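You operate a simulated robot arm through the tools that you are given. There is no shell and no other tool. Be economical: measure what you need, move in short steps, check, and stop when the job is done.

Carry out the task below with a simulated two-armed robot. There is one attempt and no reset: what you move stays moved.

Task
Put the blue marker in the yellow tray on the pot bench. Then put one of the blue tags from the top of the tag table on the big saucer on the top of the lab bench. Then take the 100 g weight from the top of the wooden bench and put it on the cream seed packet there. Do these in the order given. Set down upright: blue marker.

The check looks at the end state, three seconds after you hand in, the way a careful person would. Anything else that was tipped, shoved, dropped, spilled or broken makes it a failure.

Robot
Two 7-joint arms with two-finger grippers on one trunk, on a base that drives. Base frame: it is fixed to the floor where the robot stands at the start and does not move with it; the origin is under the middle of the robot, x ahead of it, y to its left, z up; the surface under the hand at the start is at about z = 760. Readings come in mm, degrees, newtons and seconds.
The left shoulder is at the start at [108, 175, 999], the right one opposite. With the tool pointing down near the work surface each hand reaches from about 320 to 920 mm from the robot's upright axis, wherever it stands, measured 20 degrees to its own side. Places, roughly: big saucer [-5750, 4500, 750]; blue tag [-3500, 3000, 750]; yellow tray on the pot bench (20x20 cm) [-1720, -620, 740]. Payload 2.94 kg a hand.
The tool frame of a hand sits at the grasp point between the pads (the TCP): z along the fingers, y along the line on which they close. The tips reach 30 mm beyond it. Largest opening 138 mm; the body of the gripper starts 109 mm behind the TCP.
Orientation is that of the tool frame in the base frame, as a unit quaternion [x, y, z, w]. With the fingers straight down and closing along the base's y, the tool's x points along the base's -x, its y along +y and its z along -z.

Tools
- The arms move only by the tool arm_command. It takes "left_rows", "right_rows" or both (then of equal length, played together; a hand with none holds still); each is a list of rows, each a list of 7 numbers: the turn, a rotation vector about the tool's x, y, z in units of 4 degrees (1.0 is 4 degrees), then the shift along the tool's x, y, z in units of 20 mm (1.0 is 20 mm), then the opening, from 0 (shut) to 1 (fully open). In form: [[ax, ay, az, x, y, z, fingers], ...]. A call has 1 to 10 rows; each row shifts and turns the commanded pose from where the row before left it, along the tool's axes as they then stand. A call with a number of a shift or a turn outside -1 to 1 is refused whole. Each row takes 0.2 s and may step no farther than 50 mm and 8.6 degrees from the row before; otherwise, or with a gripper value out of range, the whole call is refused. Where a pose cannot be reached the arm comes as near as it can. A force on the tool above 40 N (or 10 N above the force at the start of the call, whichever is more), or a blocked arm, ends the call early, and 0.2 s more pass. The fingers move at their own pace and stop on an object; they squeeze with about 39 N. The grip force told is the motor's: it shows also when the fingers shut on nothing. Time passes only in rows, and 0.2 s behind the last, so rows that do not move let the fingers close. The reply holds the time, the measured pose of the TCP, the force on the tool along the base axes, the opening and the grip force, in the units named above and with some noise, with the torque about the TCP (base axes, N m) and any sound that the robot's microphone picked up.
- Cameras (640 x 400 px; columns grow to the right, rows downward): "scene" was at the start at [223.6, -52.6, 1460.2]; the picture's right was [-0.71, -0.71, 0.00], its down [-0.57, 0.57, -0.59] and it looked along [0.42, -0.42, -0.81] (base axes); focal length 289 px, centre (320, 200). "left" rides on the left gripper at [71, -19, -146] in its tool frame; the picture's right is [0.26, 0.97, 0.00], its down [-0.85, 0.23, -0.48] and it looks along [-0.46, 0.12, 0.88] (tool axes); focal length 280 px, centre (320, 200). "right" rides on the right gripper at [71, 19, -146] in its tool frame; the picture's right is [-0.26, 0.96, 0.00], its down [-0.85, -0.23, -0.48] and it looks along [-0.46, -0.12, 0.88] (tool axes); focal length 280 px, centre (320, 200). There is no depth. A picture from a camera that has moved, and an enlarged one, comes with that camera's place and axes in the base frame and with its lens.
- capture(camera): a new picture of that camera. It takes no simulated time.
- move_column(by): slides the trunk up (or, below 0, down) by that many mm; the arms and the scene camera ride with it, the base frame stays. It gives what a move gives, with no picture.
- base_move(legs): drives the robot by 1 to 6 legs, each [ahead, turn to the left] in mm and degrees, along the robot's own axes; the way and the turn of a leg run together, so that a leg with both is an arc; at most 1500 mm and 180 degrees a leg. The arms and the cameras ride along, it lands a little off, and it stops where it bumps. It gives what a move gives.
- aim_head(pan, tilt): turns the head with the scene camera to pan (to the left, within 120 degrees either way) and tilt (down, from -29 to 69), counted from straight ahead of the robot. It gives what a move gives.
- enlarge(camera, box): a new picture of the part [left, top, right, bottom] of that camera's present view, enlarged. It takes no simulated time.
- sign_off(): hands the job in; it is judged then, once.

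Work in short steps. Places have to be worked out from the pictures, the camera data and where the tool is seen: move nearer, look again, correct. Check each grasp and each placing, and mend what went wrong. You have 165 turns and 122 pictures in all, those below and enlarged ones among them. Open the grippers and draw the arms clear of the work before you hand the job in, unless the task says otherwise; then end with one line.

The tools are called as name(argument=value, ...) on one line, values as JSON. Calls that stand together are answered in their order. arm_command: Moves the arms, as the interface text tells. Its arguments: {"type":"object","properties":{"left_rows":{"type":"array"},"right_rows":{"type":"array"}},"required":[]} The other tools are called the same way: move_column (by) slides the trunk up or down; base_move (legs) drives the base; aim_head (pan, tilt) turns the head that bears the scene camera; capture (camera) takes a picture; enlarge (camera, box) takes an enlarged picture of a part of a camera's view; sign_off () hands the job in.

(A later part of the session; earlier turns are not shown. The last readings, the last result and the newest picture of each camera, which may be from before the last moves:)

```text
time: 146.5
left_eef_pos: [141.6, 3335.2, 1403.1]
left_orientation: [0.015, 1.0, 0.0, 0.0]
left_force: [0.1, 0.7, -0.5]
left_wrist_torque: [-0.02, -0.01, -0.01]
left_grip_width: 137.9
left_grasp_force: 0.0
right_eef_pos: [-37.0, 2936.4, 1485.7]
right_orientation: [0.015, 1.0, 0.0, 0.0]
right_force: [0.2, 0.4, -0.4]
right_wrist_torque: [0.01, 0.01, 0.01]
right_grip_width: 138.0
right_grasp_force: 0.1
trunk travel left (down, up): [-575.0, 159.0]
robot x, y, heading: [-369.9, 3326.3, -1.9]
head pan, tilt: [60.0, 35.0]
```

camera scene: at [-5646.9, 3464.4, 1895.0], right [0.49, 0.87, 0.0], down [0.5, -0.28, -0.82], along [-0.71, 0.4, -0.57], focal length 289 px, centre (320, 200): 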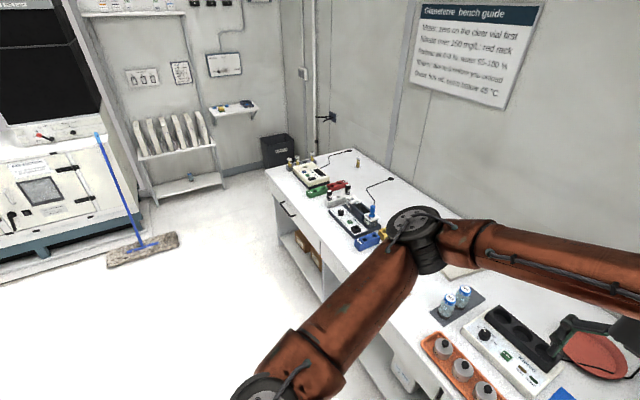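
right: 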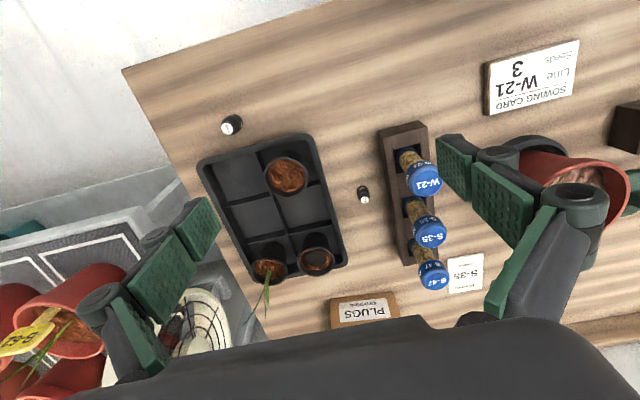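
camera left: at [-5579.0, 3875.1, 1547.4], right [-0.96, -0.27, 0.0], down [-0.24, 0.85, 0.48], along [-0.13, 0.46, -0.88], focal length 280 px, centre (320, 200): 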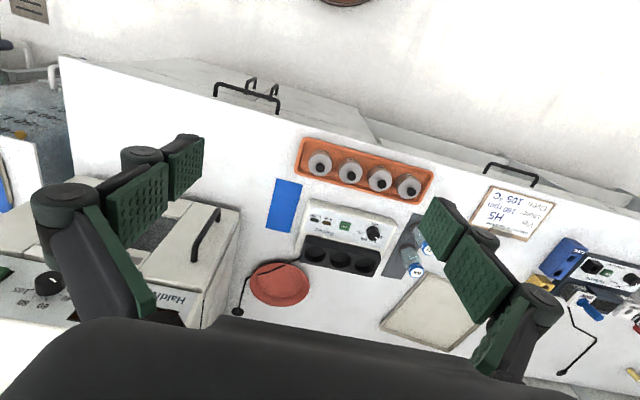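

Return along the aisle to in front of the wooden bench.

base_move(legs=[[0, -88.5], [1500, 0], [1500, 0], [500, 0], [0, 90.5]])

```text
time: 171.2
left_eef_pos: [173.8, -171.7, 1402.4]
left_orientation: [-0.007, 1.0, 0.0, 0.0]
left_force: [-0.1, 0.0, 0.1]
left_wrist_torque: [0.02, 0.02, -0.02]
left_grip_width: 138.0
left_grasp_force: 0.0
right_eef_pos: [11.3, -576.9, 1484.7]
right_orientation: [-0.007, 1.0, -0.001, 0.0]
right_force: [0.0, 0.8, -0.1]
right_wrist_torque: [0.01, -0.04, 0.01]
right_grip_width: 137.9
right_grasp_force: 0.1
trunk travel left (down, up): [-575.0, 159.0]
robot x, y, heading: [-336.4, -205.5, 0.9]
head pan, tilt: [60.0, 35.0]
```

Move up to the bench and lower the trunk to the starting height, then look.

base_move(legs=[[335, -1]])

move_column(by=-400)

aim_head(pan=40, tilt=35)

capture(camera="scene")

capture(camera="left")

```text
time: 173.4
left_eef_pos: [510.9, -179.7, 1403.0]
left_orientation: [0.001, 1.0, 0.0, 0.001]
left_force: [0.4, 0.2, 0.9]
left_wrist_torque: [-0.01, -0.01, 0.01]
left_grip_width: 138.0
left_grasp_force: 0.0
right_eef_pos: [340.8, -580.5, 1484.9]
right_orientation: [0.002, 1.0, 0.0, 0.0]
right_force: [-0.6, 0.5, 0.0]
right_wrist_torque: [0.05, 0.01, 0.02]
right_grip_width: 138.1
right_grasp_force: 0.1
trunk travel left (down, up): [-575.0, 159.0]
robot x, y, heading: [1.8, -202.8, -0.2]
head pan, tilt: [60.0, 35.0]
```

```text
time: 177.2
left_eef_pos: [509.4, -180.0, 1002.2]
left_orientation: [0.002, 1.0, 0.0, 0.0]
left_force: [1.1, -0.6, 0.2]
left_wrist_torque: [0.04, 0.04, 0.0]
left_grip_width: 138.0
left_grasp_force: 0.1
right_eef_pos: [341.5, -581.8, 1084.9]
right_orientation: [0.002, 1.0, 0.001, 0.0]
right_force: [0.4, -0.4, -0.3]
right_wrist_torque: [0.0, -0.01, 0.01]
right_grip_width: 137.9
right_grasp_force: 0.2
trunk travel left (down, up): [-175.0, 559.0]
robot x, y, heading: [3.0, -203.4, -0.3]
head pan, tilt: [60.0, 35.0]
```

```text
time: 178.1
left_eef_pos: [510.0, -179.3, 1002.4]
left_orientation: [0.002, 1.0, 0.0, 0.0]
left_force: [0.0, 0.1, -1.0]
left_wrist_torque: [-0.01, -0.03, 0.01]
left_grip_width: 137.8
left_grasp_force: 0.1
right_eef_pos: [340.9, -581.5, 1084.5]
right_orientation: [0.001, 1.0, 0.0, 0.0]
right_force: [0.7, -0.5, 1.5]
right_wrist_torque: [0.0, -0.03, 0.01]
right_grip_width: 137.8
right_grasp_force: 0.0
trunk travel left (down, up): [-175.0, 559.0]
robot x, y, heading: [2.2, -199.9, 0.0]
head pan, tilt: [40.0, 35.0]
```

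```text
84 pictures are left
camera scene: at [239.7, -145.8, 1486.9], right [0.64, -0.77, 0.0], down [-0.44, -0.37, -0.82], along [0.63, 0.53, -0.57], focal length 289 px, centre (320, 200)
```

scene: 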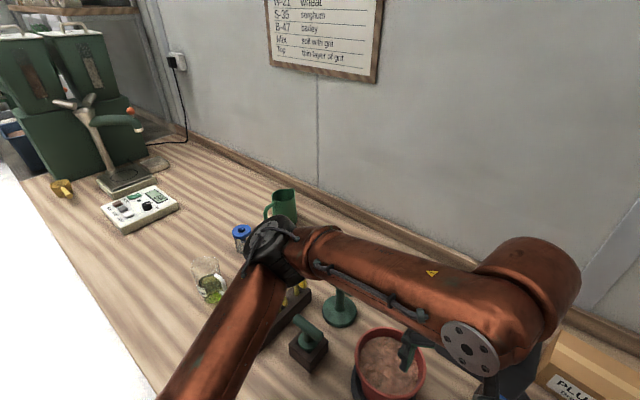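

```text
83 pictures are left
camera left: at [438.6, -198.2, 1147.5], right [-0.26, 0.97, 0.0], down [0.85, 0.23, 0.48], along [0.46, 0.12, -0.88], focal length 280 px, centre (320, 200)
```

left: 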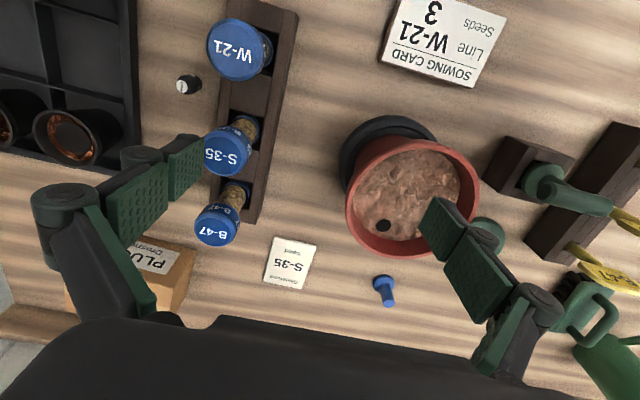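

Zoom in on the blue-collared tube and the hole in the pot's soil.

enlarge(camera="scene", box=[222, 215, 262, 260])

enlarge(camera="left", box=[340, 190, 440, 320])

```text
8.89 times, centred on (242, 238) of scene
camera zoom: at [239.7, -145.8, 1486.9], right [0.64, -0.77, 0.0], down [-0.44, -0.37, -0.82], along [0.63, 0.53, -0.57], focal length 2570 px, centre (1013, -133)
```

zoom: 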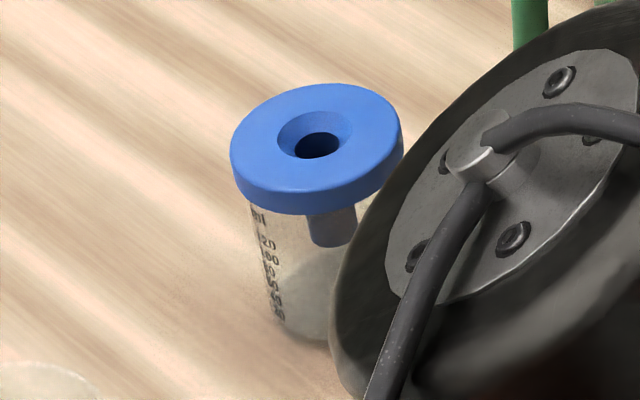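

```text
3.08 times, centred on (390, 255) of left
camera zoom: at [438.6, -198.2, 1147.5], right [-0.26, 0.97, 0.0], down [0.85, 0.23, 0.48], along [0.46, 0.12, -0.88], focal length 863 px, centre (105, 31)
```

zoom: 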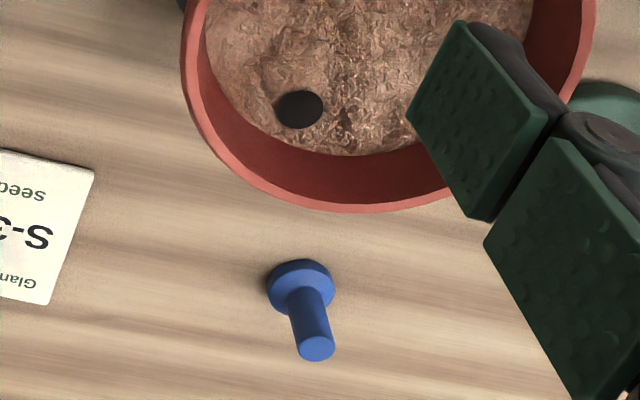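

The peg (flange base, plain blue, stands upright, sits on the start bench) is my choice of "blue marker": base at about (777, 13), top z≈811. I move the left hand above it at constant height, in stages.

arm_command(left_rows=[[0, 0, 0, -1, 0.72, 0, 0.7], [0, 0, 0, -1, 0.72, 0, 0.7], [0, 0, 0, -1, 0.72, 0, 0.7], [0, 0, 0, -1, 0.72, 0, 0.7], [0, 0, 0, -1, 0.72, 0, 0.7], [0, 0, 0, -1, 0.72, 0, 0.7], [0, 0, 0, -1, 0.72, 0, 0.7], [0, 0, 0, -1, 0.72, 0, 0.7], [0, 0, 0, -1, 0.72, 0, 0.7], [0, 0, 0, -1, 0.72, 0, 0.7]])

arm_command(left_rows=[[0, 0, 0, -0.9, 0.64, 0.5, 0.7], [0, 0, 0, -0.9, 0.64, 0.5, 0.7], [0, 0, 0, -0.8, 0.64, 0.5, 0.7], [0, 0, 0, -0.7, 0.5, 0.5, 0.7], [0, 0, 0, 0, 0, 1, 0.7], [0, 0, 0, 0, 0, 0, 0.7]])

capture(camera="left")

```text
time: 180.2
left_eef_pos: [711.4, -36.0, 1001.9]
left_orientation: [0.002, 1.0, 0.0, -0.001]
left_force: [-0.1, 0.4, 0.1]
left_wrist_torque: [-0.02, 0.03, 0.02]
left_grip_width: 96.6
left_grasp_force: 0.0
right_eef_pos: [341.7, -581.3, 1085.5]
right_orientation: [0.002, 1.0, 0.0, -0.001]
right_force: [-0.5, -0.7, -0.2]
right_wrist_torque: [0.03, 0.0, -0.01]
right_grip_width: 138.1
right_grasp_force: 0.1
trunk travel left (down, up): [-175.0, 559.0]
robot x, y, heading: [-0.8, -201.3, 0.0]
head pan, tilt: [40.0, 35.0]
```

```text
time: 181.7
left_eef_pos: [776.6, 11.3, 942.6]
left_orientation: [0.002, 1.0, 0.001, -0.001]
left_force: [-0.1, 0.3, 0.9]
left_wrist_torque: [0.02, 0.0, -0.02]
left_grip_width: 96.6
left_grasp_force: 0.1
right_eef_pos: [341.1, -581.2, 1085.0]
right_orientation: [0.002, 1.0, 0.0, 0.0]
right_force: [-0.1, -0.4, -0.1]
right_wrist_torque: [-0.02, -0.01, 0.03]
right_grip_width: 137.7
right_grasp_force: 0.1
trunk travel left (down, up): [-175.0, 559.0]
robot x, y, heading: [0.5, -201.2, -0.3]
head pan, tilt: [40.0, 35.0]
```

```text
80 pictures are left
camera left: at [705.6, -7.2, 1087.7], right [-0.26, 0.97, 0.0], down [0.85, 0.23, 0.48], along [0.46, 0.12, -0.88], focal length 280 px, centre (320, 200)
```

left: 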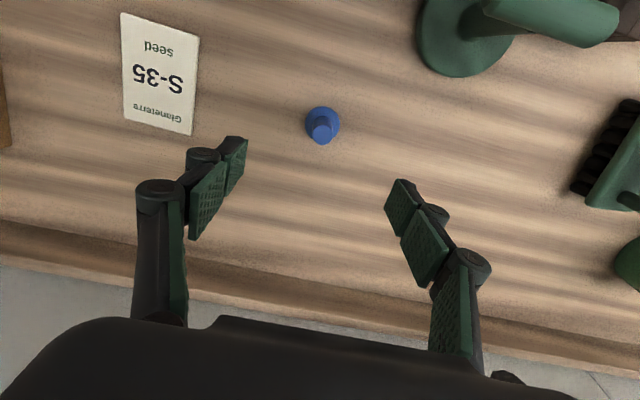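

Peg base computes to (777, 13): hand is right above. Descend to z≈803 (tips at ~773, above the flange) and close.

arm_command(left_rows=[[0, 0, 0, 0, 0.1, 1, 0.7], [0, 0, 0, 0, 0, 1, 0.7], [0, 0, 0, 0, 0, 1, 0.7], [0, 0, 0, 0, 0, 1, 0.7], [0, 0, 0, 0, 0, 1, 0.7], [0, 0, 0, 0, 0, 1, 0.7], [0, 0, 0, 0, 0, 0.6, 0.7], [0, 0, 0, 0, 0, 0, 0.7]])

capture(camera="left")

```text
time: 183.4
left_eef_pos: [777.3, 13.6, 809.5]
left_orientation: [0.001, 1.0, 0.0, 0.0]
left_force: [0.1, -0.4, -0.2]
left_wrist_torque: [-0.02, 0.02, -0.02]
left_grip_width: 96.6
left_grasp_force: 0.1
right_eef_pos: [341.8, -580.7, 1084.7]
right_orientation: [0.002, 1.0, 0.0, 0.0]
right_force: [0.2, 0.4, 0.2]
right_wrist_torque: [0.0, -0.01, 0.01]
right_grip_width: 138.2
right_grasp_force: 0.0
trunk travel left (down, up): [-175.0, 559.0]
robot x, y, heading: [-0.1, -197.8, -0.4]
head pan, tilt: [40.0, 35.0]
```

```text
79 pictures are left
camera left: at [705.4, -5.0, 954.6], right [-0.26, 0.97, 0.0], down [0.85, 0.23, 0.48], along [0.46, 0.12, -0.88], focal length 280 px, centre (320, 200)
```

left: 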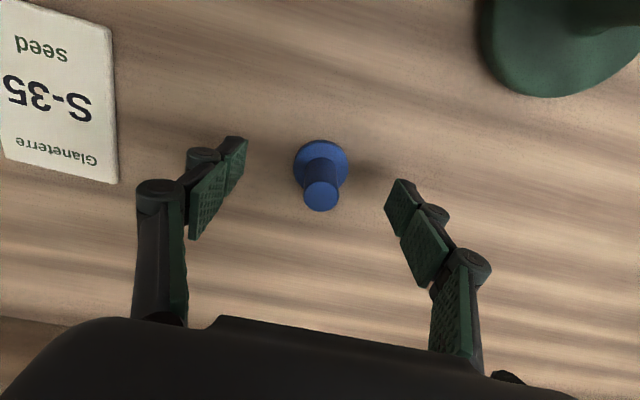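

Well centred. Lower 5 mm and close.

arm_command(left_rows=[[0, 0, 0, 0, 0, 0.25, 0.7], [0, 0, 0, 0, 0, 0, 0], [0, 0, 0, 0, 0, 0, 0], [0, 0, 0, 0, 0, 0, 0], [0, 0, 0, 0, 0, 0, 0], [0, 0, 0, 0, 0, 0, 0]])

arm_command(left_rows=[[0, 0, 0, 0, 0, -0.5, 0], [0, 0, 0, 0, 0, -1, 0], [0, 0, 0, 0, 0, -1, 0], [0, 0, 0, 0, 0, -1, 0], [0, 0, 0, 0, 0, -1, 0], [0, 0, 0, 0, 0, -1, 0], [0, 0, 0, 0, 0, -1, 0], [0, 0, 0, 0, 0, -1, 0], [0, 0, 0, 0, 0, -1, 0]])

capture(camera="left")

```text
time: 184.8
left_eef_pos: [777.0, 13.2, 805.0]
left_orientation: [0.002, 1.0, 0.0, 0.001]
left_force: [0.1, 0.2, 0.3]
left_wrist_torque: [-0.03, 0.02, -0.04]
left_grip_width: 19.6
left_grasp_force: 27.3
right_eef_pos: [342.5, -582.1, 1086.0]
right_orientation: [0.002, 1.0, 0.0, 0.0]
right_force: [0.4, 0.7, -0.3]
right_wrist_torque: [-0.01, -0.02, -0.01]
right_grip_width: 138.2
right_grasp_force: 0.0
trunk travel left (down, up): [-175.0, 559.0]
robot x, y, heading: [0.4, -200.1, -0.1]
head pan, tilt: [40.0, 35.0]
```

```text
time: 186.8
left_eef_pos: [777.0, 13.2, 976.7]
left_orientation: [0.002, 1.0, 0.001, 0.0]
left_force: [0.5, -0.1, -0.2]
left_wrist_torque: [0.03, 0.0, -0.01]
left_grip_width: 0.2
left_grasp_force: 28.8
right_eef_pos: [340.7, -581.9, 1085.4]
right_orientation: [0.002, 1.0, 0.001, -0.001]
right_force: [0.3, 0.5, -0.4]
right_wrist_torque: [0.01, -0.04, 0.03]
right_grip_width: 137.9
right_grasp_force: 0.0
trunk travel left (down, up): [-175.0, 559.0]
robot x, y, heading: [2.5, -198.5, -0.1]
head pan, tilt: [40.0, 35.0]
```

```text
78 pictures are left
camera left: at [704.9, -4.9, 1121.7], right [-0.26, 0.97, 0.0], down [0.85, 0.23, 0.48], along [0.46, 0.12, -0.88], focal length 280 px, centre (320, 200)
```

left: 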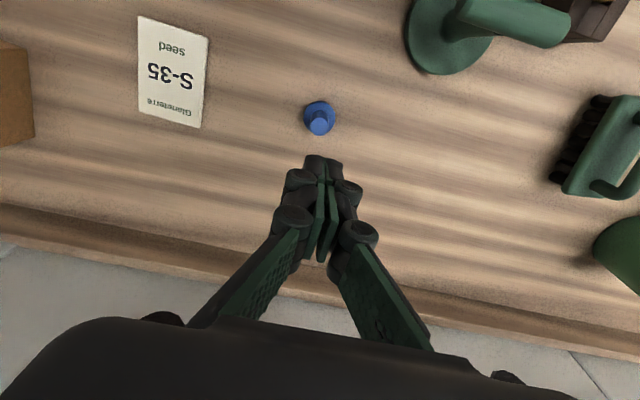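

The fingers slipped off; peg is still standing in place. Shaft is ~19 mm, so they had only just made contact. Retry slightly lower with a longer squeeze.

arm_command(left_rows=[[0, 0, 0, 0, 0, 0, 0.6], [0, 0, 0, 0, 0, 0, 0.6], [0, 0, 0, 0, 0, 1, 0.6], [0, 0, 0, 0, 0, 1, 0.6], [0, 0, 0, 0, 0, 1, 0.6], [0, 0, 0, 0, 0, 1, 0.6], [0, 0, 0, 0, 0, 1, 0.6], [0, 0, 0, 0, 0, 1, 0.6], [0, 0, 0, 0, 0, 1, 0.6], [0, 0, 0, 0, 0, 1, 0.6]])

arm_command(left_rows=[[0, 0, 0, 0, 0, 0.75, 0.6], [0, 0, 0, 0, 0, 0, 0.6], [0, 0, 0, 0, 0, 0, 0], [0, 0, 0, 0, 0, 0, 0], [0, 0, 0, 0, 0, 0, 0], [0, 0, 0, 0, 0, 0, 0], [0, 0, 0, 0, 0, 0, 0], [0, 0, 0, 0, 0, 0, 0], [0, 0, 0, 0, 0, 0, 0], [0, 0, 0, 0, 0, 0, 0]])

enlarge(camera="left", box=[220, 100, 420, 280])

```text
time: 189.1
left_eef_pos: [777.0, 13.7, 814.6]
left_orientation: [0.002, 1.0, 0.001, -0.001]
left_force: [0.5, 0.4, -0.8]
left_wrist_torque: [-0.03, 0.03, -0.01]
left_grip_width: 82.9
left_grasp_force: 0.1
right_eef_pos: [342.3, -581.8, 1085.7]
right_orientation: [0.002, 1.0, 0.001, -0.001]
right_force: [0.4, 0.4, -0.8]
right_wrist_torque: [0.04, 0.0, -0.01]
right_grip_width: 137.9
right_grasp_force: 0.0
trunk travel left (down, up): [-175.0, 559.0]
robot x, y, heading: [-3.4, -200.7, -0.3]
head pan, tilt: [40.0, 35.0]
```

```text
time: 191.2
left_eef_pos: [777.1, 14.3, 799.8]
left_orientation: [0.001, 1.0, 0.0, 0.0]
left_force: [1.6, -0.2, 2.0]
left_wrist_torque: [0.01, 0.02, -0.03]
left_grip_width: 19.0
left_grasp_force: 39.8
right_eef_pos: [341.4, -580.1, 1085.2]
right_orientation: [0.003, 1.0, 0.0, 0.0]
right_force: [0.0, -1.1, -0.6]
right_wrist_torque: [0.02, -0.04, 0.0]
right_grip_width: 138.0
right_grasp_force: 0.1
trunk travel left (down, up): [-175.0, 559.0]
robot x, y, heading: [1.9, -200.9, -0.2]
head pan, tilt: [40.0, 35.0]
```

```text
2.22 times, centred on (320, 190) of left
camera zoom: at [705.8, -4.6, 945.5], right [-0.26, 0.97, 0.0], down [0.85, 0.23, 0.48], along [0.46, 0.12, -0.88], focal length 623 px, centre (320, 222)
```

zoom: 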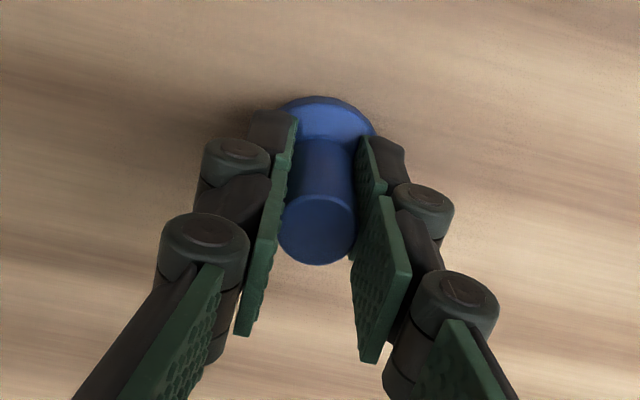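

Good grip (39.8 N on 19 mm). Lift slowly and check.

arm_command(left_rows=[[0, 0, 0, 0, 0, -0.25, 0], [0, 0, 0, 0, 0, -0.5, 0], [0, 0, 0, 0, 0, -0.5, 0], [0, 0, 0, 0, 0, -0.75, 0], [0, 0, 0, 0, 0, -1, 0], [0, 0, 0, 0, 0, -1, 0], [0, 0, 0, 0, 0, -1, 0], [0, 0, 0, 0, 0, -1, 0], [0, 0, 0, 0, 0, -1, 0], [0, 0, 0, 0, 0, -1, 0]])

capture(camera="left")

```text
time: 193.4
left_eef_pos: [776.6, 15.0, 961.9]
left_orientation: [0.002, 1.0, 0.001, 0.0]
left_force: [1.2, 0.4, -0.7]
left_wrist_torque: [0.01, 0.01, 0.01]
left_grip_width: 18.8
left_grasp_force: 39.1
right_eef_pos: [341.1, -582.1, 1085.4]
right_orientation: [0.001, 1.0, 0.0, 0.0]
right_force: [-0.3, -0.5, 1.0]
right_wrist_torque: [0.02, 0.02, 0.01]
right_grip_width: 138.0
right_grasp_force: 0.1
trunk travel left (down, up): [-175.0, 559.0]
robot x, y, heading: [-2.2, -199.4, -0.3]
head pan, tilt: [40.0, 35.0]
```

```text
76 pictures are left
camera left: at [705.7, -4.2, 1106.2], right [-0.26, 0.97, 0.0], down [0.85, 0.23, 0.48], along [0.46, 0.12, -0.88], focal length 280 px, centre (320, 200)
```

left: 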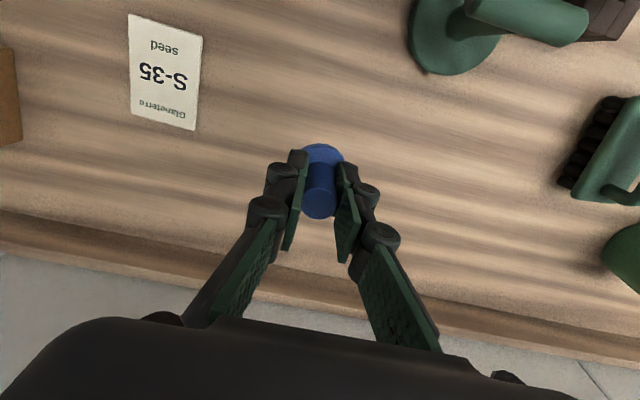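

Held firmly and upright. Retract the arm toward the body and raise the trunk a bit.

arm_command(left_rows=[[0, 0, 0, 0, 0, -1, 0], [0, 0, 0, 1, -0.6, -1, 0], [0, 0, 0, 1, -0.6, 0, 0], [0, 0, 0, 1, -0.6, 0, 0], [0, 0, 0, 1, -0.6, 0, 0], [0, 0, 0, 1, -0.6, 0, 0], [0, 0, 0, 1, -0.6, 0, 0], [0, 0, 0, 1, -0.6, 0, 0], [0, 0, 0, 1, -0.6, 0, 0], [0, 0, 0, 1, -0.6, 0, 0]])

arm_command(left_rows=[[0, 0, 0, 1, -0.6, 0, 0], [0, 0, 0, 1, -0.6, 0, 0], [0, 0, 0, 1, -0.6, 0, 0], [0, 0, 0, 1, -0.6, 0, 0]])

move_column(by=150)

```text
time: 195.7
left_eef_pos: [596.2, -94.1, 1000.5]
left_orientation: [0.002, 1.0, 0.0, 0.0]
left_force: [-0.8, -0.7, -0.4]
left_wrist_torque: [0.01, -0.02, 0.0]
left_grip_width: 19.0
left_grasp_force: 38.9
right_eef_pos: [340.8, -581.5, 1084.0]
right_orientation: [0.001, 1.0, 0.0, 0.0]
right_force: [0.2, -0.3, -0.2]
right_wrist_torque: [0.0, -0.01, -0.03]
right_grip_width: 138.2
right_grasp_force: 0.1
trunk travel left (down, up): [-175.0, 559.0]
robot x, y, heading: [0.4, -200.0, -0.5]
head pan, tilt: [40.0, 35.0]
```

```text
time: 196.7
left_eef_pos: [516.3, -142.3, 1000.8]
left_orientation: [0.002, 1.0, -0.001, 0.0]
left_force: [-1.2, -1.1, -0.2]
left_wrist_torque: [0.02, 0.0, 0.02]
left_grip_width: 18.8
left_grasp_force: 38.9
right_eef_pos: [341.3, -582.3, 1086.1]
right_orientation: [0.001, 1.0, -0.001, -0.001]
right_force: [-0.5, -0.1, 0.5]
right_wrist_torque: [0.03, -0.02, 0.0]
right_grip_width: 138.2
right_grasp_force: 0.1
trunk travel left (down, up): [-175.0, 559.0]
robot x, y, heading: [-0.5, -201.3, -0.1]
head pan, tilt: [40.0, 35.0]
```

```text
time: 198.4
left_eef_pos: [516.3, -141.0, 1150.0]
left_orientation: [0.002, 1.0, -0.001, -0.001]
left_force: [0.5, -0.4, -1.3]
left_wrist_torque: [-0.01, 0.01, 0.01]
left_grip_width: 18.7
left_grasp_force: 39.1
right_eef_pos: [341.6, -580.6, 1234.4]
right_orientation: [0.002, 1.0, 0.0, 0.0]
right_force: [-0.2, -0.5, 0.1]
right_wrist_torque: [0.04, 0.02, -0.01]
right_grip_width: 137.6
right_grasp_force: 0.0
trunk travel left (down, up): [-325.0, 409.0]
robot x, y, heading: [2.6, -201.1, -0.2]
head pan, tilt: [40.0, 35.0]
```

Drive to the pot bench: back off, turn through the aisle side, approach to about (-1000, -400) facing -x.

base_move(legs=[[-400, 0], [0, 100], [0, 98.5], [632, 0], [0, -18.5]])

aim_head(pan=15, tilt=45)

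capture(camera="scene")

capture(camera="left")

```text
time: 213.4
left_eef_pos: [-1523.5, -446.9, 1150.0]
left_orientation: [1.0, -0.007, 0.0, 0.002]
left_force: [0.5, 0.7, 0.3]
left_wrist_torque: [-0.04, -0.02, -0.01]
left_grip_width: 18.9
left_grasp_force: 38.7
right_eef_pos: [-1342.4, -9.0, 1234.6]
right_orientation: [1.0, -0.008, -0.001, 0.001]
right_force: [-0.8, 0.7, 0.4]
right_wrist_torque: [-0.02, 0.01, -0.04]
right_grip_width: 138.1
right_grasp_force: 0.1
trunk travel left (down, up): [-325.0, 409.0]
robot x, y, heading: [-1007.3, -390.5, 179.1]
head pan, tilt: [40.0, 35.0]
```

```text
time: 214.3
left_eef_pos: [-1523.1, -446.8, 1150.4]
left_orientation: [1.0, -0.007, 0.0, 0.0]
left_force: [0.3, -0.5, -0.5]
left_wrist_torque: [0.03, 0.0, -0.01]
left_grip_width: 19.1
left_grasp_force: 39.3
right_eef_pos: [-1344.2, -8.1, 1235.0]
right_orientation: [1.0, -0.006, 0.0, 0.0]
right_force: [0.7, 0.6, 0.4]
right_wrist_torque: [0.0, -0.02, 0.0]
right_grip_width: 137.9
right_grasp_force: 0.1
trunk travel left (down, up): [-325.0, 409.0]
robot x, y, heading: [-1007.0, -390.6, 179.2]
head pan, tilt: [15.0, 45.0]
```

```text
75 pictures are left
camera scene: at [-1147.1, -411.0, 1629.8], right [-0.25, 0.97, 0.0], down [0.69, 0.17, -0.71], along [-0.69, -0.17, -0.71], focal length 289 px, centre (320, 200)
```

scene: 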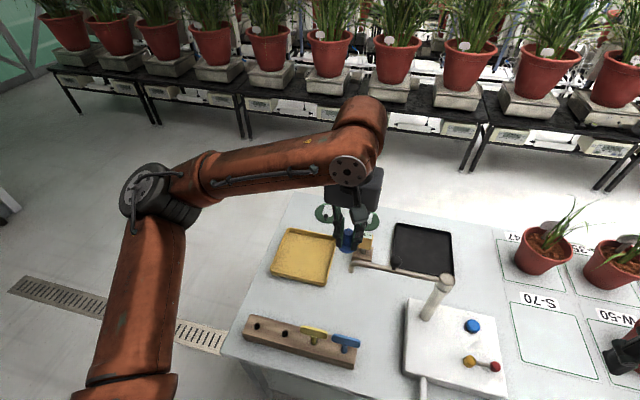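

```text
74 pictures are left
camera left: at [-1452.5, -428.0, 1295.5], right [0.25, -0.97, 0.0], down [-0.85, -0.22, 0.48], along [-0.46, -0.12, -0.88], focal length 280 px, centre (320, 200)
```

left: 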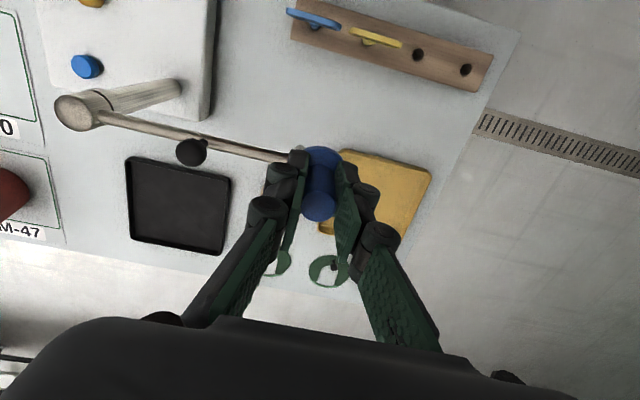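

Tray centre computes to about (-1715,-615). Move the hand above it at the present height.

arm_command(left_rows=[[0, 0, 0, -0.98, 0.86, 0, 0], [0, 0, 0, -0.98, 0.86, 0, 0], [0, 0, 0, -0.98, 0.86, 0, 0], [0, 0, 0, -0.98, 0.86, 0, 0], [0, 0, 0, -0.98, 0.86, 0, 0], [0, 0, 0, -0.98, 0.86, 0, 0], [0, 0, 0, -0.98, 0.86, 0, 0], [0, 0, 0, -0.98, 0.86, 0, 0], [0, 0, 0, -0.98, 0.86, 0, 0], [0, 0, 0, -0.98, 0.86, 0, 0]])

arm_command(left_rows=[[0, 0, 0, 0, 0, 1, 0], [0, 0, 0, 0, 0, 1, 0], [0, 0, 0, 0, 0, 1, 0], [0, 0, 0, 0, 0, 1, 0], [0, 0, 0, 0, 0, 1, 0], [0, 0, 0, 0, 0, 1, 0], [0, 0, 0, 0, 0, 1, 0], [0, 0, 0, 0, 0, 0, 0]])

capture(camera="left")

capture(camera="scene")

```text
time: 216.5
left_eef_pos: [-1722.4, -616.0, 1149.9]
left_orientation: [1.0, -0.006, 0.0, -0.001]
left_force: [-1.0, -0.8, -0.1]
left_wrist_torque: [0.0, -0.03, 0.01]
left_grip_width: 19.0
left_grasp_force: 38.9
right_eef_pos: [-1344.2, -8.7, 1235.6]
right_orientation: [1.0, -0.007, 0.0, 0.0]
right_force: [0.3, 0.1, 0.1]
right_wrist_torque: [-0.01, -0.01, 0.0]
right_grip_width: 138.2
right_grasp_force: 0.0
trunk travel left (down, up): [-325.0, 409.0]
robot x, y, heading: [-1005.6, -392.4, 179.4]
head pan, tilt: [15.0, 45.0]
```

```text
time: 218.3
left_eef_pos: [-1720.6, -615.2, 1008.8]
left_orientation: [1.0, -0.007, 0.0, 0.0]
left_force: [-0.7, 0.3, -0.4]
left_wrist_torque: [0.04, 0.0, 0.03]
left_grip_width: 18.9
left_grasp_force: 39.2
right_eef_pos: [-1343.6, -7.7, 1235.2]
right_orientation: [1.0, -0.007, 0.0, 0.0]
right_force: [-0.3, -0.3, 1.5]
right_wrist_torque: [0.02, 0.0, -0.01]
right_grip_width: 137.8
right_grasp_force: 0.0
trunk travel left (down, up): [-325.0, 409.0]
robot x, y, heading: [-1004.9, -392.5, 179.3]
head pan, tilt: [15.0, 45.0]
```

```text
73 pictures are left
camera left: at [-1650.3, -597.2, 1155.0], right [0.25, -0.97, 0.0], down [-0.85, -0.22, 0.48], along [-0.46, -0.12, -0.88], focal length 280 px, centre (320, 200)
```

left: 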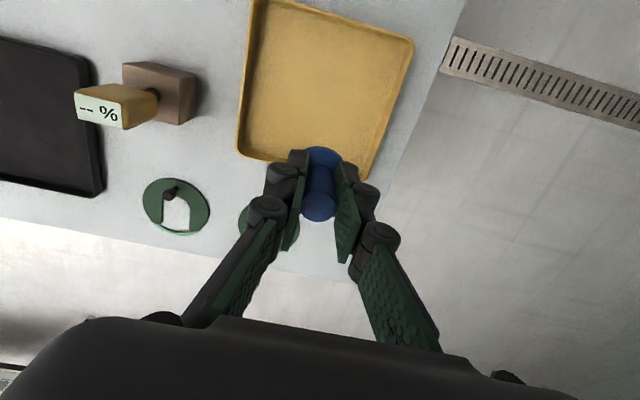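

```text
72 pictures are left
camera scene: at [-1146.8, -411.0, 1629.8], right [-0.25, 0.97, 0.0], down [0.69, 0.17, -0.71], along [-0.69, -0.17, -0.71], focal length 289 px, centre (320, 200)
```

scene: 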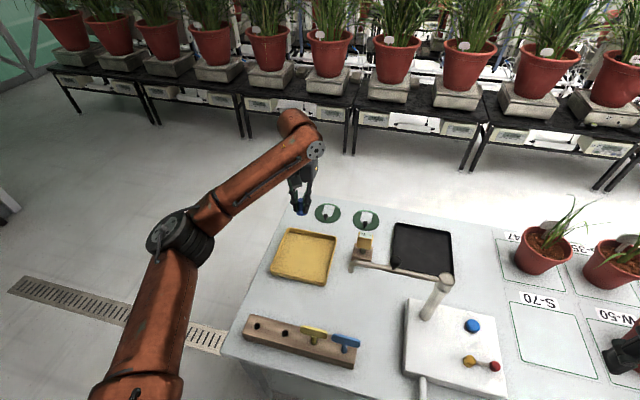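

Tray centre from this view is ≈(-1703,-609). Shift 15 mm and descend to just above.

arm_command(left_rows=[[0, 0, 0, 0.8, -0.3, 1, 0], [0, 0, 0, 0, 0, 1, 0], [0, 0, 0, 0, 0, 1, 0], [0, 0, 0, 0, 0, 1, 0], [0, 0, 0, 0, 0, 1, 0], [0, 0, 0, 0, 0, 1, 0], [0, 0, 0, 0, 0, 1, 0], [0, 0, 0, 0, 0, 1, 0], [0, 0, 0, 0, 0, 1, 0], [0, 0, 0, 0, 0, 0.5, 0]])

arm_command(left_rows=[[0, 0, 0, 0, 0, 0.25, 0], [0, 0, 0, 0, 0, 0, 0]])

enlarge(camera="scene", box=[240, 200, 400, 300])

capture(camera="left")

```text
time: 220.5
left_eef_pos: [-1707.4, -610.3, 819.9]
left_orientation: [1.0, -0.008, 0.0, 0.0]
left_force: [0.7, -0.5, -1.1]
left_wrist_torque: [-0.03, -0.01, -0.02]
left_grip_width: 18.9
left_grasp_force: 38.9
right_eef_pos: [-1343.6, -8.5, 1235.0]
right_orientation: [1.0, -0.007, 0.0, 0.001]
right_force: [0.7, -0.1, 0.8]
right_wrist_torque: [-0.01, -0.01, -0.01]
right_grip_width: 138.2
right_grasp_force: 0.0
trunk travel left (down, up): [-325.0, 409.0]
robot x, y, heading: [-1005.9, -395.0, 178.9]
head pan, tilt: [15.0, 45.0]
```

```text
time: 221.1
left_eef_pos: [-1704.5, -609.9, 813.8]
left_orientation: [1.0, -0.007, 0.0, 0.001]
left_force: [0.6, -0.2, -0.5]
left_wrist_torque: [0.02, -0.02, 0.02]
left_grip_width: 19.0
left_grasp_force: 39.2
right_eef_pos: [-1341.8, -7.9, 1236.6]
right_orientation: [1.0, -0.006, 0.0, 0.0]
right_force: [0.0, -0.6, -0.2]
right_wrist_torque: [0.03, 0.0, 0.01]
right_grip_width: 137.8
right_grasp_force: 0.0
trunk travel left (down, up): [-325.0, 409.0]
robot x, y, heading: [-1005.0, -394.4, 179.4]
head pan, tilt: [15.0, 45.0]
```

```text
4.00 times, centred on (320, 250) of scene
camera zoom: at [-1147.0, -411.1, 1629.8], right [-0.25, 0.97, 0.0], down [0.69, 0.17, -0.71], along [-0.69, -0.17, -0.71], focal length 1156 px, centre (320, 0)
```

zoom: 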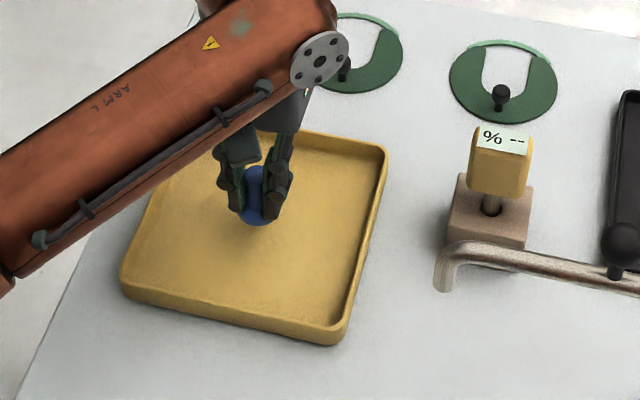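

```text
70 pictures are left
camera left: at [-1635.1, -591.9, 960.3], right [0.25, -0.97, 0.0], down [-0.85, -0.22, 0.48], along [-0.46, -0.12, -0.88], focal length 280 px, centre (320, 200)
```

left: 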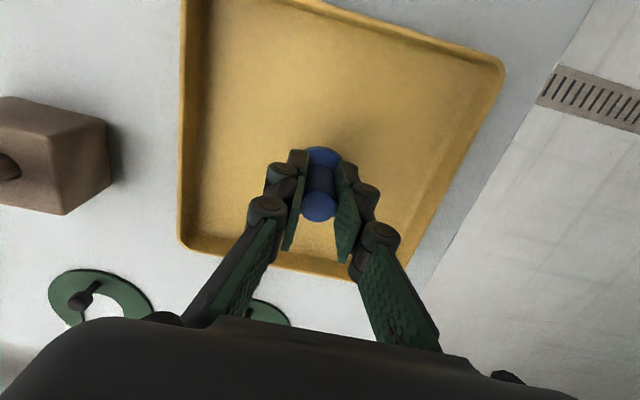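

Peg is about 25–30 mm above the tray floor. Lower in small steps, watching force.

arm_command(left_rows=[[0, 0, 0, 0, 0, 0.3, 0], [0, 0, 0, 0, 0, 0.3, 0], [0, 0, 0, 0, 0, 0.2, 0], [0, 0, 0, 0, 0, 0.1, 0], [0, 0, 0, 0, 0, 0, 0]])

enlarge(camera="left", box=[240, 90, 400, 230])

```text
time: 222.3
left_eef_pos: [-1704.7, -611.0, 797.1]
left_orientation: [1.0, -0.007, 0.0, 0.001]
left_force: [0.0, 0.0, -0.3]
left_wrist_torque: [-0.03, 0.02, -0.01]
left_grip_width: 19.1
left_grasp_force: 38.8
right_eef_pos: [-1343.0, -9.2, 1234.9]
right_orientation: [1.0, -0.007, 0.0, 0.0]
right_force: [-0.1, -0.7, -0.3]
right_wrist_torque: [0.0, 0.0, 0.03]
right_grip_width: 138.1
right_grasp_force: 0.2
trunk travel left (down, up): [-325.0, 409.0]
robot x, y, heading: [-999.7, -390.8, 179.2]
head pan, tilt: [15.0, 45.0]
```

```text
2.86 times, centred on (320, 160) of left
camera zoom: at [-1634.7, -591.8, 942.5], right [0.25, -0.97, 0.0], down [-0.85, -0.22, 0.48], along [-0.46, -0.12, -0.88], focal length 801 px, centre (320, 314)
```

zoom: 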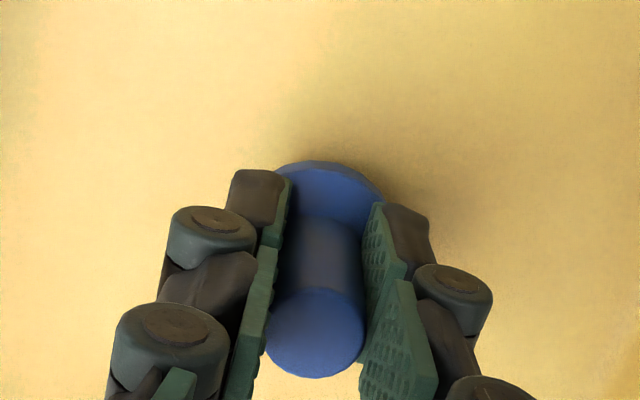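

Close to contact; continue 2 mm at a time until the force rises.

arm_command(left_rows=[[0, 0, 0, 0, 0, 0.15, 0], [0, 0, 0, 0, 0, 0.15, 0], [0, 0, 0, 0, 0, 0.1, 0], [0, 0, 0, 0, 0, 0, 0]])

```text
time: 223.3
left_eef_pos: [-1705.1, -610.4, 789.3]
left_orientation: [1.0, -0.007, 0.0, 0.0]
left_force: [-0.5, -1.0, -0.2]
left_wrist_torque: [0.02, 0.0, 0.0]
left_grip_width: 18.5
left_grasp_force: 39.0
right_eef_pos: [-1343.0, -7.8, 1235.4]
right_orientation: [1.0, -0.006, 0.0, 0.0]
right_force: [0.0, 0.9, -0.4]
right_wrist_torque: [-0.01, 0.03, 0.01]
right_grip_width: 138.1
right_grasp_force: 0.1
trunk travel left (down, up): [-325.0, 409.0]
robot x, y, heading: [-1005.2, -392.9, 179.1]
head pan, tilt: [15.0, 45.0]
```

arm_command(left_rows=[[0, 0, 0, 0, 0, 0.1, 0], [0, 0, 0, 0, 0, 0.1, 0], [0, 0, 0, 0, 0, 0, 0]])

```text
time: 224.1
left_eef_pos: [-1704.9, -611.3, 784.1]
left_orientation: [1.0, -0.006, 0.0, 0.0]
left_force: [0.3, -1.2, -0.2]
left_wrist_torque: [0.01, -0.03, -0.01]
left_grip_width: 18.9
left_grasp_force: 39.1
right_eef_pos: [-1343.4, -9.3, 1235.1]
right_orientation: [1.0, -0.007, -0.001, -0.001]
right_force: [0.1, -0.2, 0.3]
right_wrist_torque: [0.01, -0.01, -0.01]
right_grip_width: 138.1
right_grasp_force: 0.0
trunk travel left (down, up): [-325.0, 409.0]
robot x, y, heading: [-999.5, -389.7, 178.9]
head pan, tilt: [15.0, 45.0]
```

No contact yet; keep going by ~2 mm steps.

arm_command(left_rows=[[0, 0, 0, 0, 0, 0.1, 0], [0, 0, 0, 0, 0, 0.1, 0], [0, 0, 0, 0, 0, 0, 0]])

enlarge(camera="left", box=[240, 90, 400, 230])

```text
time: 224.9
left_eef_pos: [-1706.1, -609.7, 784.1]
left_orientation: [1.0, -0.007, -0.003, -0.001]
left_force: [-0.9, -2.0, 18.5]
left_wrist_torque: [-0.08, -0.06, 0.02]
left_grip_width: 18.8
left_grasp_force: 39.3
right_eef_pos: [-1341.8, -9.4, 1236.5]
right_orientation: [1.0, -0.006, 0.0, 0.002]
right_force: [0.0, -0.4, 1.1]
right_wrist_torque: [-0.01, -0.02, 0.0]
right_grip_width: 138.0
right_grasp_force: 0.1
trunk travel left (down, up): [-325.0, 409.0]
robot x, y, heading: [-1006.9, -388.7, 179.1]
head pan, tilt: [15.0, 45.0]
```

```text
2.86 times, centred on (320, 160) of left
camera zoom: at [-1634.3, -591.8, 929.0], right [0.25, -0.97, 0.0], down [-0.85, -0.22, 0.48], along [-0.46, -0.12, -0.88], focal length 801 px, centre (320, 314)
```

zoom: 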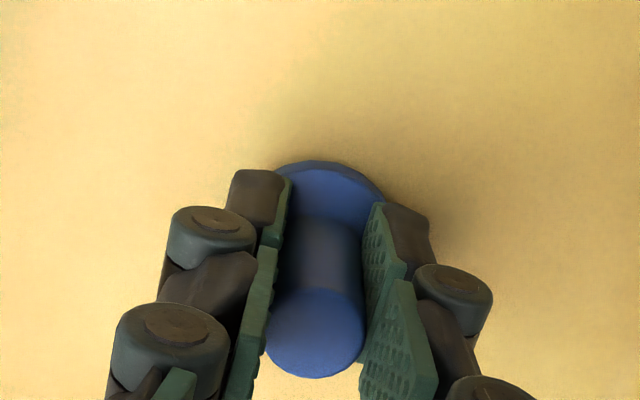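

Contact (18 N). Relieve a couple of mm and open to a modest width, then rise straight up.

arm_command(left_rows=[[0, 0, 0, 0, 0, -0.15, 0], [0, 0, 0, 0, 0, 0, 0.35], [0, 0, 0, 0, 0, 0, 0.45], [0, 0, 0, 0, 0, 0, 0.45], [0, 0, 0, 0, 0, 0, 0.45], [0, 0, 0, 0, 0, -0.5, 0.45], [0, 0, 0, 0, 0, -1, 0.45], [0, 0, 0, 0, 0, -1, 0.45], [0, 0, 0, 0, 0, -1, 0.45], [0, 0, 0, 0, 0, -1, 0.45]])

arm_command(left_rows=[[0, 0, 0, 0, 0, -1, 0.45], [0, 0, 0, 0, 0, -1, 0.45], [0, 0, 0, 0, 0, -1, 0.45], [0, 0, 0, 0, 0, -1, 0.45], [0, 0, 0, 0, 0, -1, 0.45], [0, 0, 0, 0, 0, -1, 0.45], [0, 0, 0, 0, 0, -1, 0.45]])

capture(camera="left")

enlarge(camera="scene", box=[240, 200, 400, 300])

```text
time: 227.1
left_eef_pos: [-1704.8, -608.9, 874.2]
left_orientation: [1.0, -0.006, 0.001, -0.001]
left_force: [0.1, 0.3, -0.6]
left_wrist_torque: [0.04, -0.01, 0.02]
left_grip_width: 62.0
left_grasp_force: 0.1
right_eef_pos: [-1343.0, -9.6, 1236.1]
right_orientation: [1.0, -0.007, 0.0, 0.0]
right_force: [-0.3, -0.1, -0.4]
right_wrist_torque: [-0.03, 0.0, -0.02]
right_grip_width: 138.3
right_grasp_force: 0.1
trunk travel left (down, up): [-325.0, 409.0]
robot x, y, heading: [-1006.1, -390.7, 179.2]
head pan, tilt: [15.0, 45.0]
```

```text
time: 228.7
left_eef_pos: [-1705.4, -610.0, 1013.3]
left_orientation: [1.0, -0.007, 0.0, 0.0]
left_force: [0.4, -0.7, -0.6]
left_wrist_torque: [-0.05, 0.03, 0.02]
left_grip_width: 62.0
left_grasp_force: 0.0
right_eef_pos: [-1343.6, -7.9, 1234.7]
right_orientation: [1.0, -0.007, 0.0, 0.0]
right_force: [-0.1, 0.3, 0.9]
right_wrist_torque: [-0.01, 0.04, -0.01]
right_grip_width: 138.1
right_grasp_force: 0.0
trunk travel left (down, up): [-325.0, 409.0]
robot x, y, heading: [-1006.2, -391.4, 179.1]
head pan, tilt: [15.0, 45.0]
```

```text
67 pictures are left
camera left: at [-1633.9, -590.8, 1159.6], right [0.25, -0.97, 0.0], down [-0.85, -0.22, 0.48], along [-0.46, -0.12, -0.88], focal length 280 px, centre (320, 200)
```

left: 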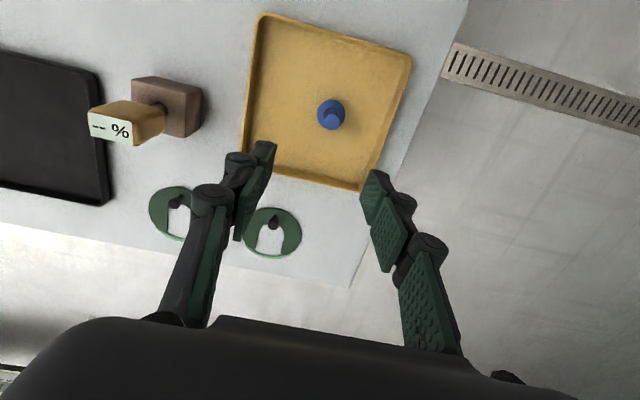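

```text
4.00 times, centred on (320, 250) of scene
camera zoom: at [-1146.6, -410.8, 1629.8], right [-0.25, 0.97, 0.0], down [0.69, 0.17, -0.71], along [-0.69, -0.17, -0.71], focal length 1156 px, centre (320, 0)
```

zoom: 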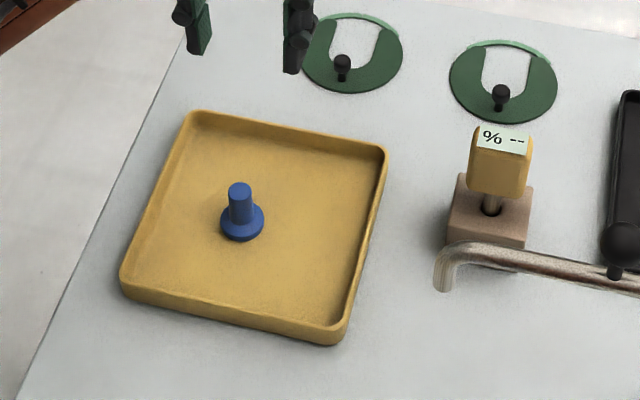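

Marker stands upright in the tray. Raise the trunk, tuck the arm and head for the tag table.

move_column(by=250)

arm_command(left_rows=[[0, 0, 0, 0.98, -0.8, 0, 1], [0, 0, 0, 0.98, -0.8, 0, 1], [0, 0, 0, 0.98, -0.8, 0, 1], [0, 0, 0, 0.98, -0.8, 0, 1], [0, 0, 0, 0.98, -0.8, 0, 1], [0, 0, 0, 0.98, -0.8, 0, 1], [0, 0, 0, 0.98, -0.8, 0, 1], [0, 0, 0, 0.98, -0.8, 0, 1], [0, 0, 0, 0.98, -0.8, 0, 1], [0, 0, 0, 0, 0, 0, 1]])

base_move(legs=[[-660, 0], [0, -89], [1500, 0], [1500, 0], [700, 0], [0, 89]])

```text
time: 231.3
left_eef_pos: [-1705.7, -610.8, 1264.2]
left_orientation: [1.0, -0.007, 0.001, 0.001]
left_force: [-0.4, -0.1, 0.6]
left_wrist_torque: [0.02, 0.03, 0.0]
left_grip_width: 62.2
left_grasp_force: 0.1
right_eef_pos: [-1343.5, -9.0, 1485.1]
right_orientation: [1.0, -0.007, 0.001, 0.0]
right_force: [0.2, -0.4, 0.5]
right_wrist_torque: [0.03, 0.0, 0.01]
right_grip_width: 138.0
right_grasp_force: 0.1
trunk travel left (down, up): [-575.0, 159.0]
robot x, y, heading: [-1004.6, -391.1, 179.1]
head pan, tilt: [15.0, 45.0]
```

```text
time: 233.5
left_eef_pos: [-1526.0, -468.4, 1263.9]
left_orientation: [1.0, -0.008, 0.001, -0.001]
left_force: [-0.9, -1.1, 0.8]
left_wrist_torque: [0.03, 0.01, -0.01]
left_grip_width: 138.2
left_grasp_force: 0.1
right_eef_pos: [-1344.1, -8.6, 1485.0]
right_orientation: [1.0, -0.007, 0.001, 0.0]
right_force: [0.5, 0.1, 0.0]
right_wrist_torque: [-0.02, -0.02, 0.0]
right_grip_width: 138.2
right_grasp_force: 0.0
trunk travel left (down, up): [-575.0, 159.0]
robot x, y, heading: [-1008.0, -392.9, 179.1]
head pan, tilt: [15.0, 45.0]
```

```text
time: 262.2
left_eef_pos: [-848.9, 3206.5, 1264.5]
left_orientation: [1.0, -0.003, 0.001, 0.0]
left_force: [0.5, 0.4, -0.1]
left_wrist_torque: [-0.03, -0.01, 0.01]
left_grip_width: 138.0
left_grasp_force: 0.2
right_eef_pos: [-669.6, 3667.3, 1485.9]
right_orientation: [1.0, -0.004, 0.0, 0.001]
right_force: [0.1, -0.9, -0.9]
right_wrist_torque: [0.0, -0.03, 0.01]
right_grip_width: 138.0
right_grasp_force: 0.1
trunk travel left (down, up): [-575.0, 159.0]
robot x, y, heading: [-328.5, 3285.4, 179.9]
head pan, tilt: [15.0, 45.0]
```

Drive to the +y side of the tag table at about (-3600, 3610), then face -y.

base_move(legs=[[0, -5.5], [1500, 0], [1500, 0], [280, 0], [0, 95.5]])

aim_head(pan=10, tilt=55)

capture(camera="scene")

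capture(camera="left")

```text
time: 282.8
left_eef_pos: [-3500.7, 3097.0, 1263.5]
left_orientation: [0.702, 0.712, 0.0, 0.0]
left_force: [-0.4, 0.1, 0.1]
left_wrist_torque: [-0.05, 0.0, 0.02]
left_grip_width: 138.1
left_grasp_force: 0.1
right_eef_pos: [-3965.7, 3267.4, 1486.4]
right_orientation: [0.703, 0.711, 0.001, 0.001]
right_force: [-0.5, 0.1, -0.1]
right_wrist_torque: [0.01, -0.01, 0.0]
right_grip_width: 138.1
right_grasp_force: 0.1
trunk travel left (down, up): [-575.0, 159.0]
robot x, y, heading: [-3586.9, 3617.0, -89.3]
head pan, tilt: [15.0, 45.0]
```

```text
time: 283.5
left_eef_pos: [-3500.7, 3096.4, 1265.5]
left_orientation: [0.703, 0.711, 0.0, 0.0]
left_force: [-0.8, -0.4, 1.0]
left_wrist_torque: [0.02, 0.0, -0.03]
left_grip_width: 138.0
left_grasp_force: 0.0
right_eef_pos: [-3965.1, 3267.8, 1484.6]
right_orientation: [0.703, 0.712, 0.0, 0.0]
right_force: [0.0, -0.4, -1.3]
right_wrist_torque: [0.01, 0.0, 0.05]
right_grip_width: 137.9
right_grasp_force: 0.0
trunk travel left (down, up): [-575.0, 159.0]
robot x, y, heading: [-3591.4, 3615.3, -89.3]
head pan, tilt: [10.0, 55.0]
```

```text
65 pictures are left
camera scene: at [-3578.5, 3558.0, 1866.8], right [-0.98, -0.19, 0.0], down [-0.15, 0.8, -0.57], along [0.11, -0.56, -0.82], focal length 289 px, centre (320, 200)
```

scene: 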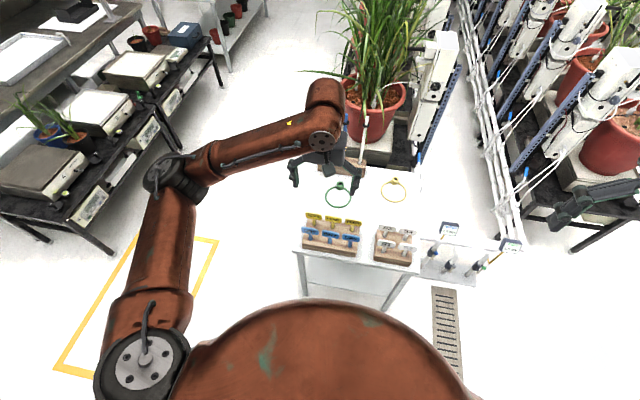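

```text
64 pictures are left
camera left: at [-3521.3, 3167.5, 1410.2], right [0.96, 0.27, 0.0], down [0.24, -0.85, 0.48], along [0.13, -0.46, -0.88], focal length 280 px, centre (320, 200)
```

left: 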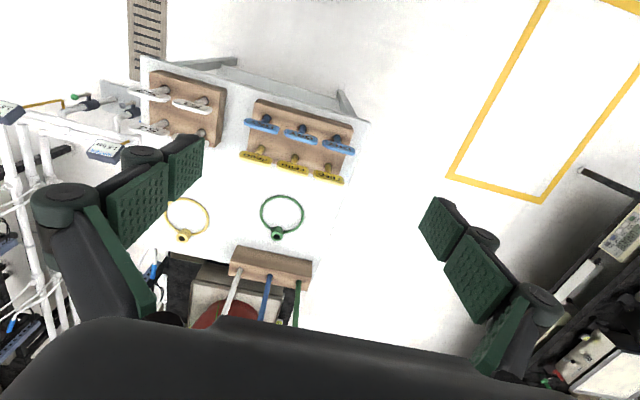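

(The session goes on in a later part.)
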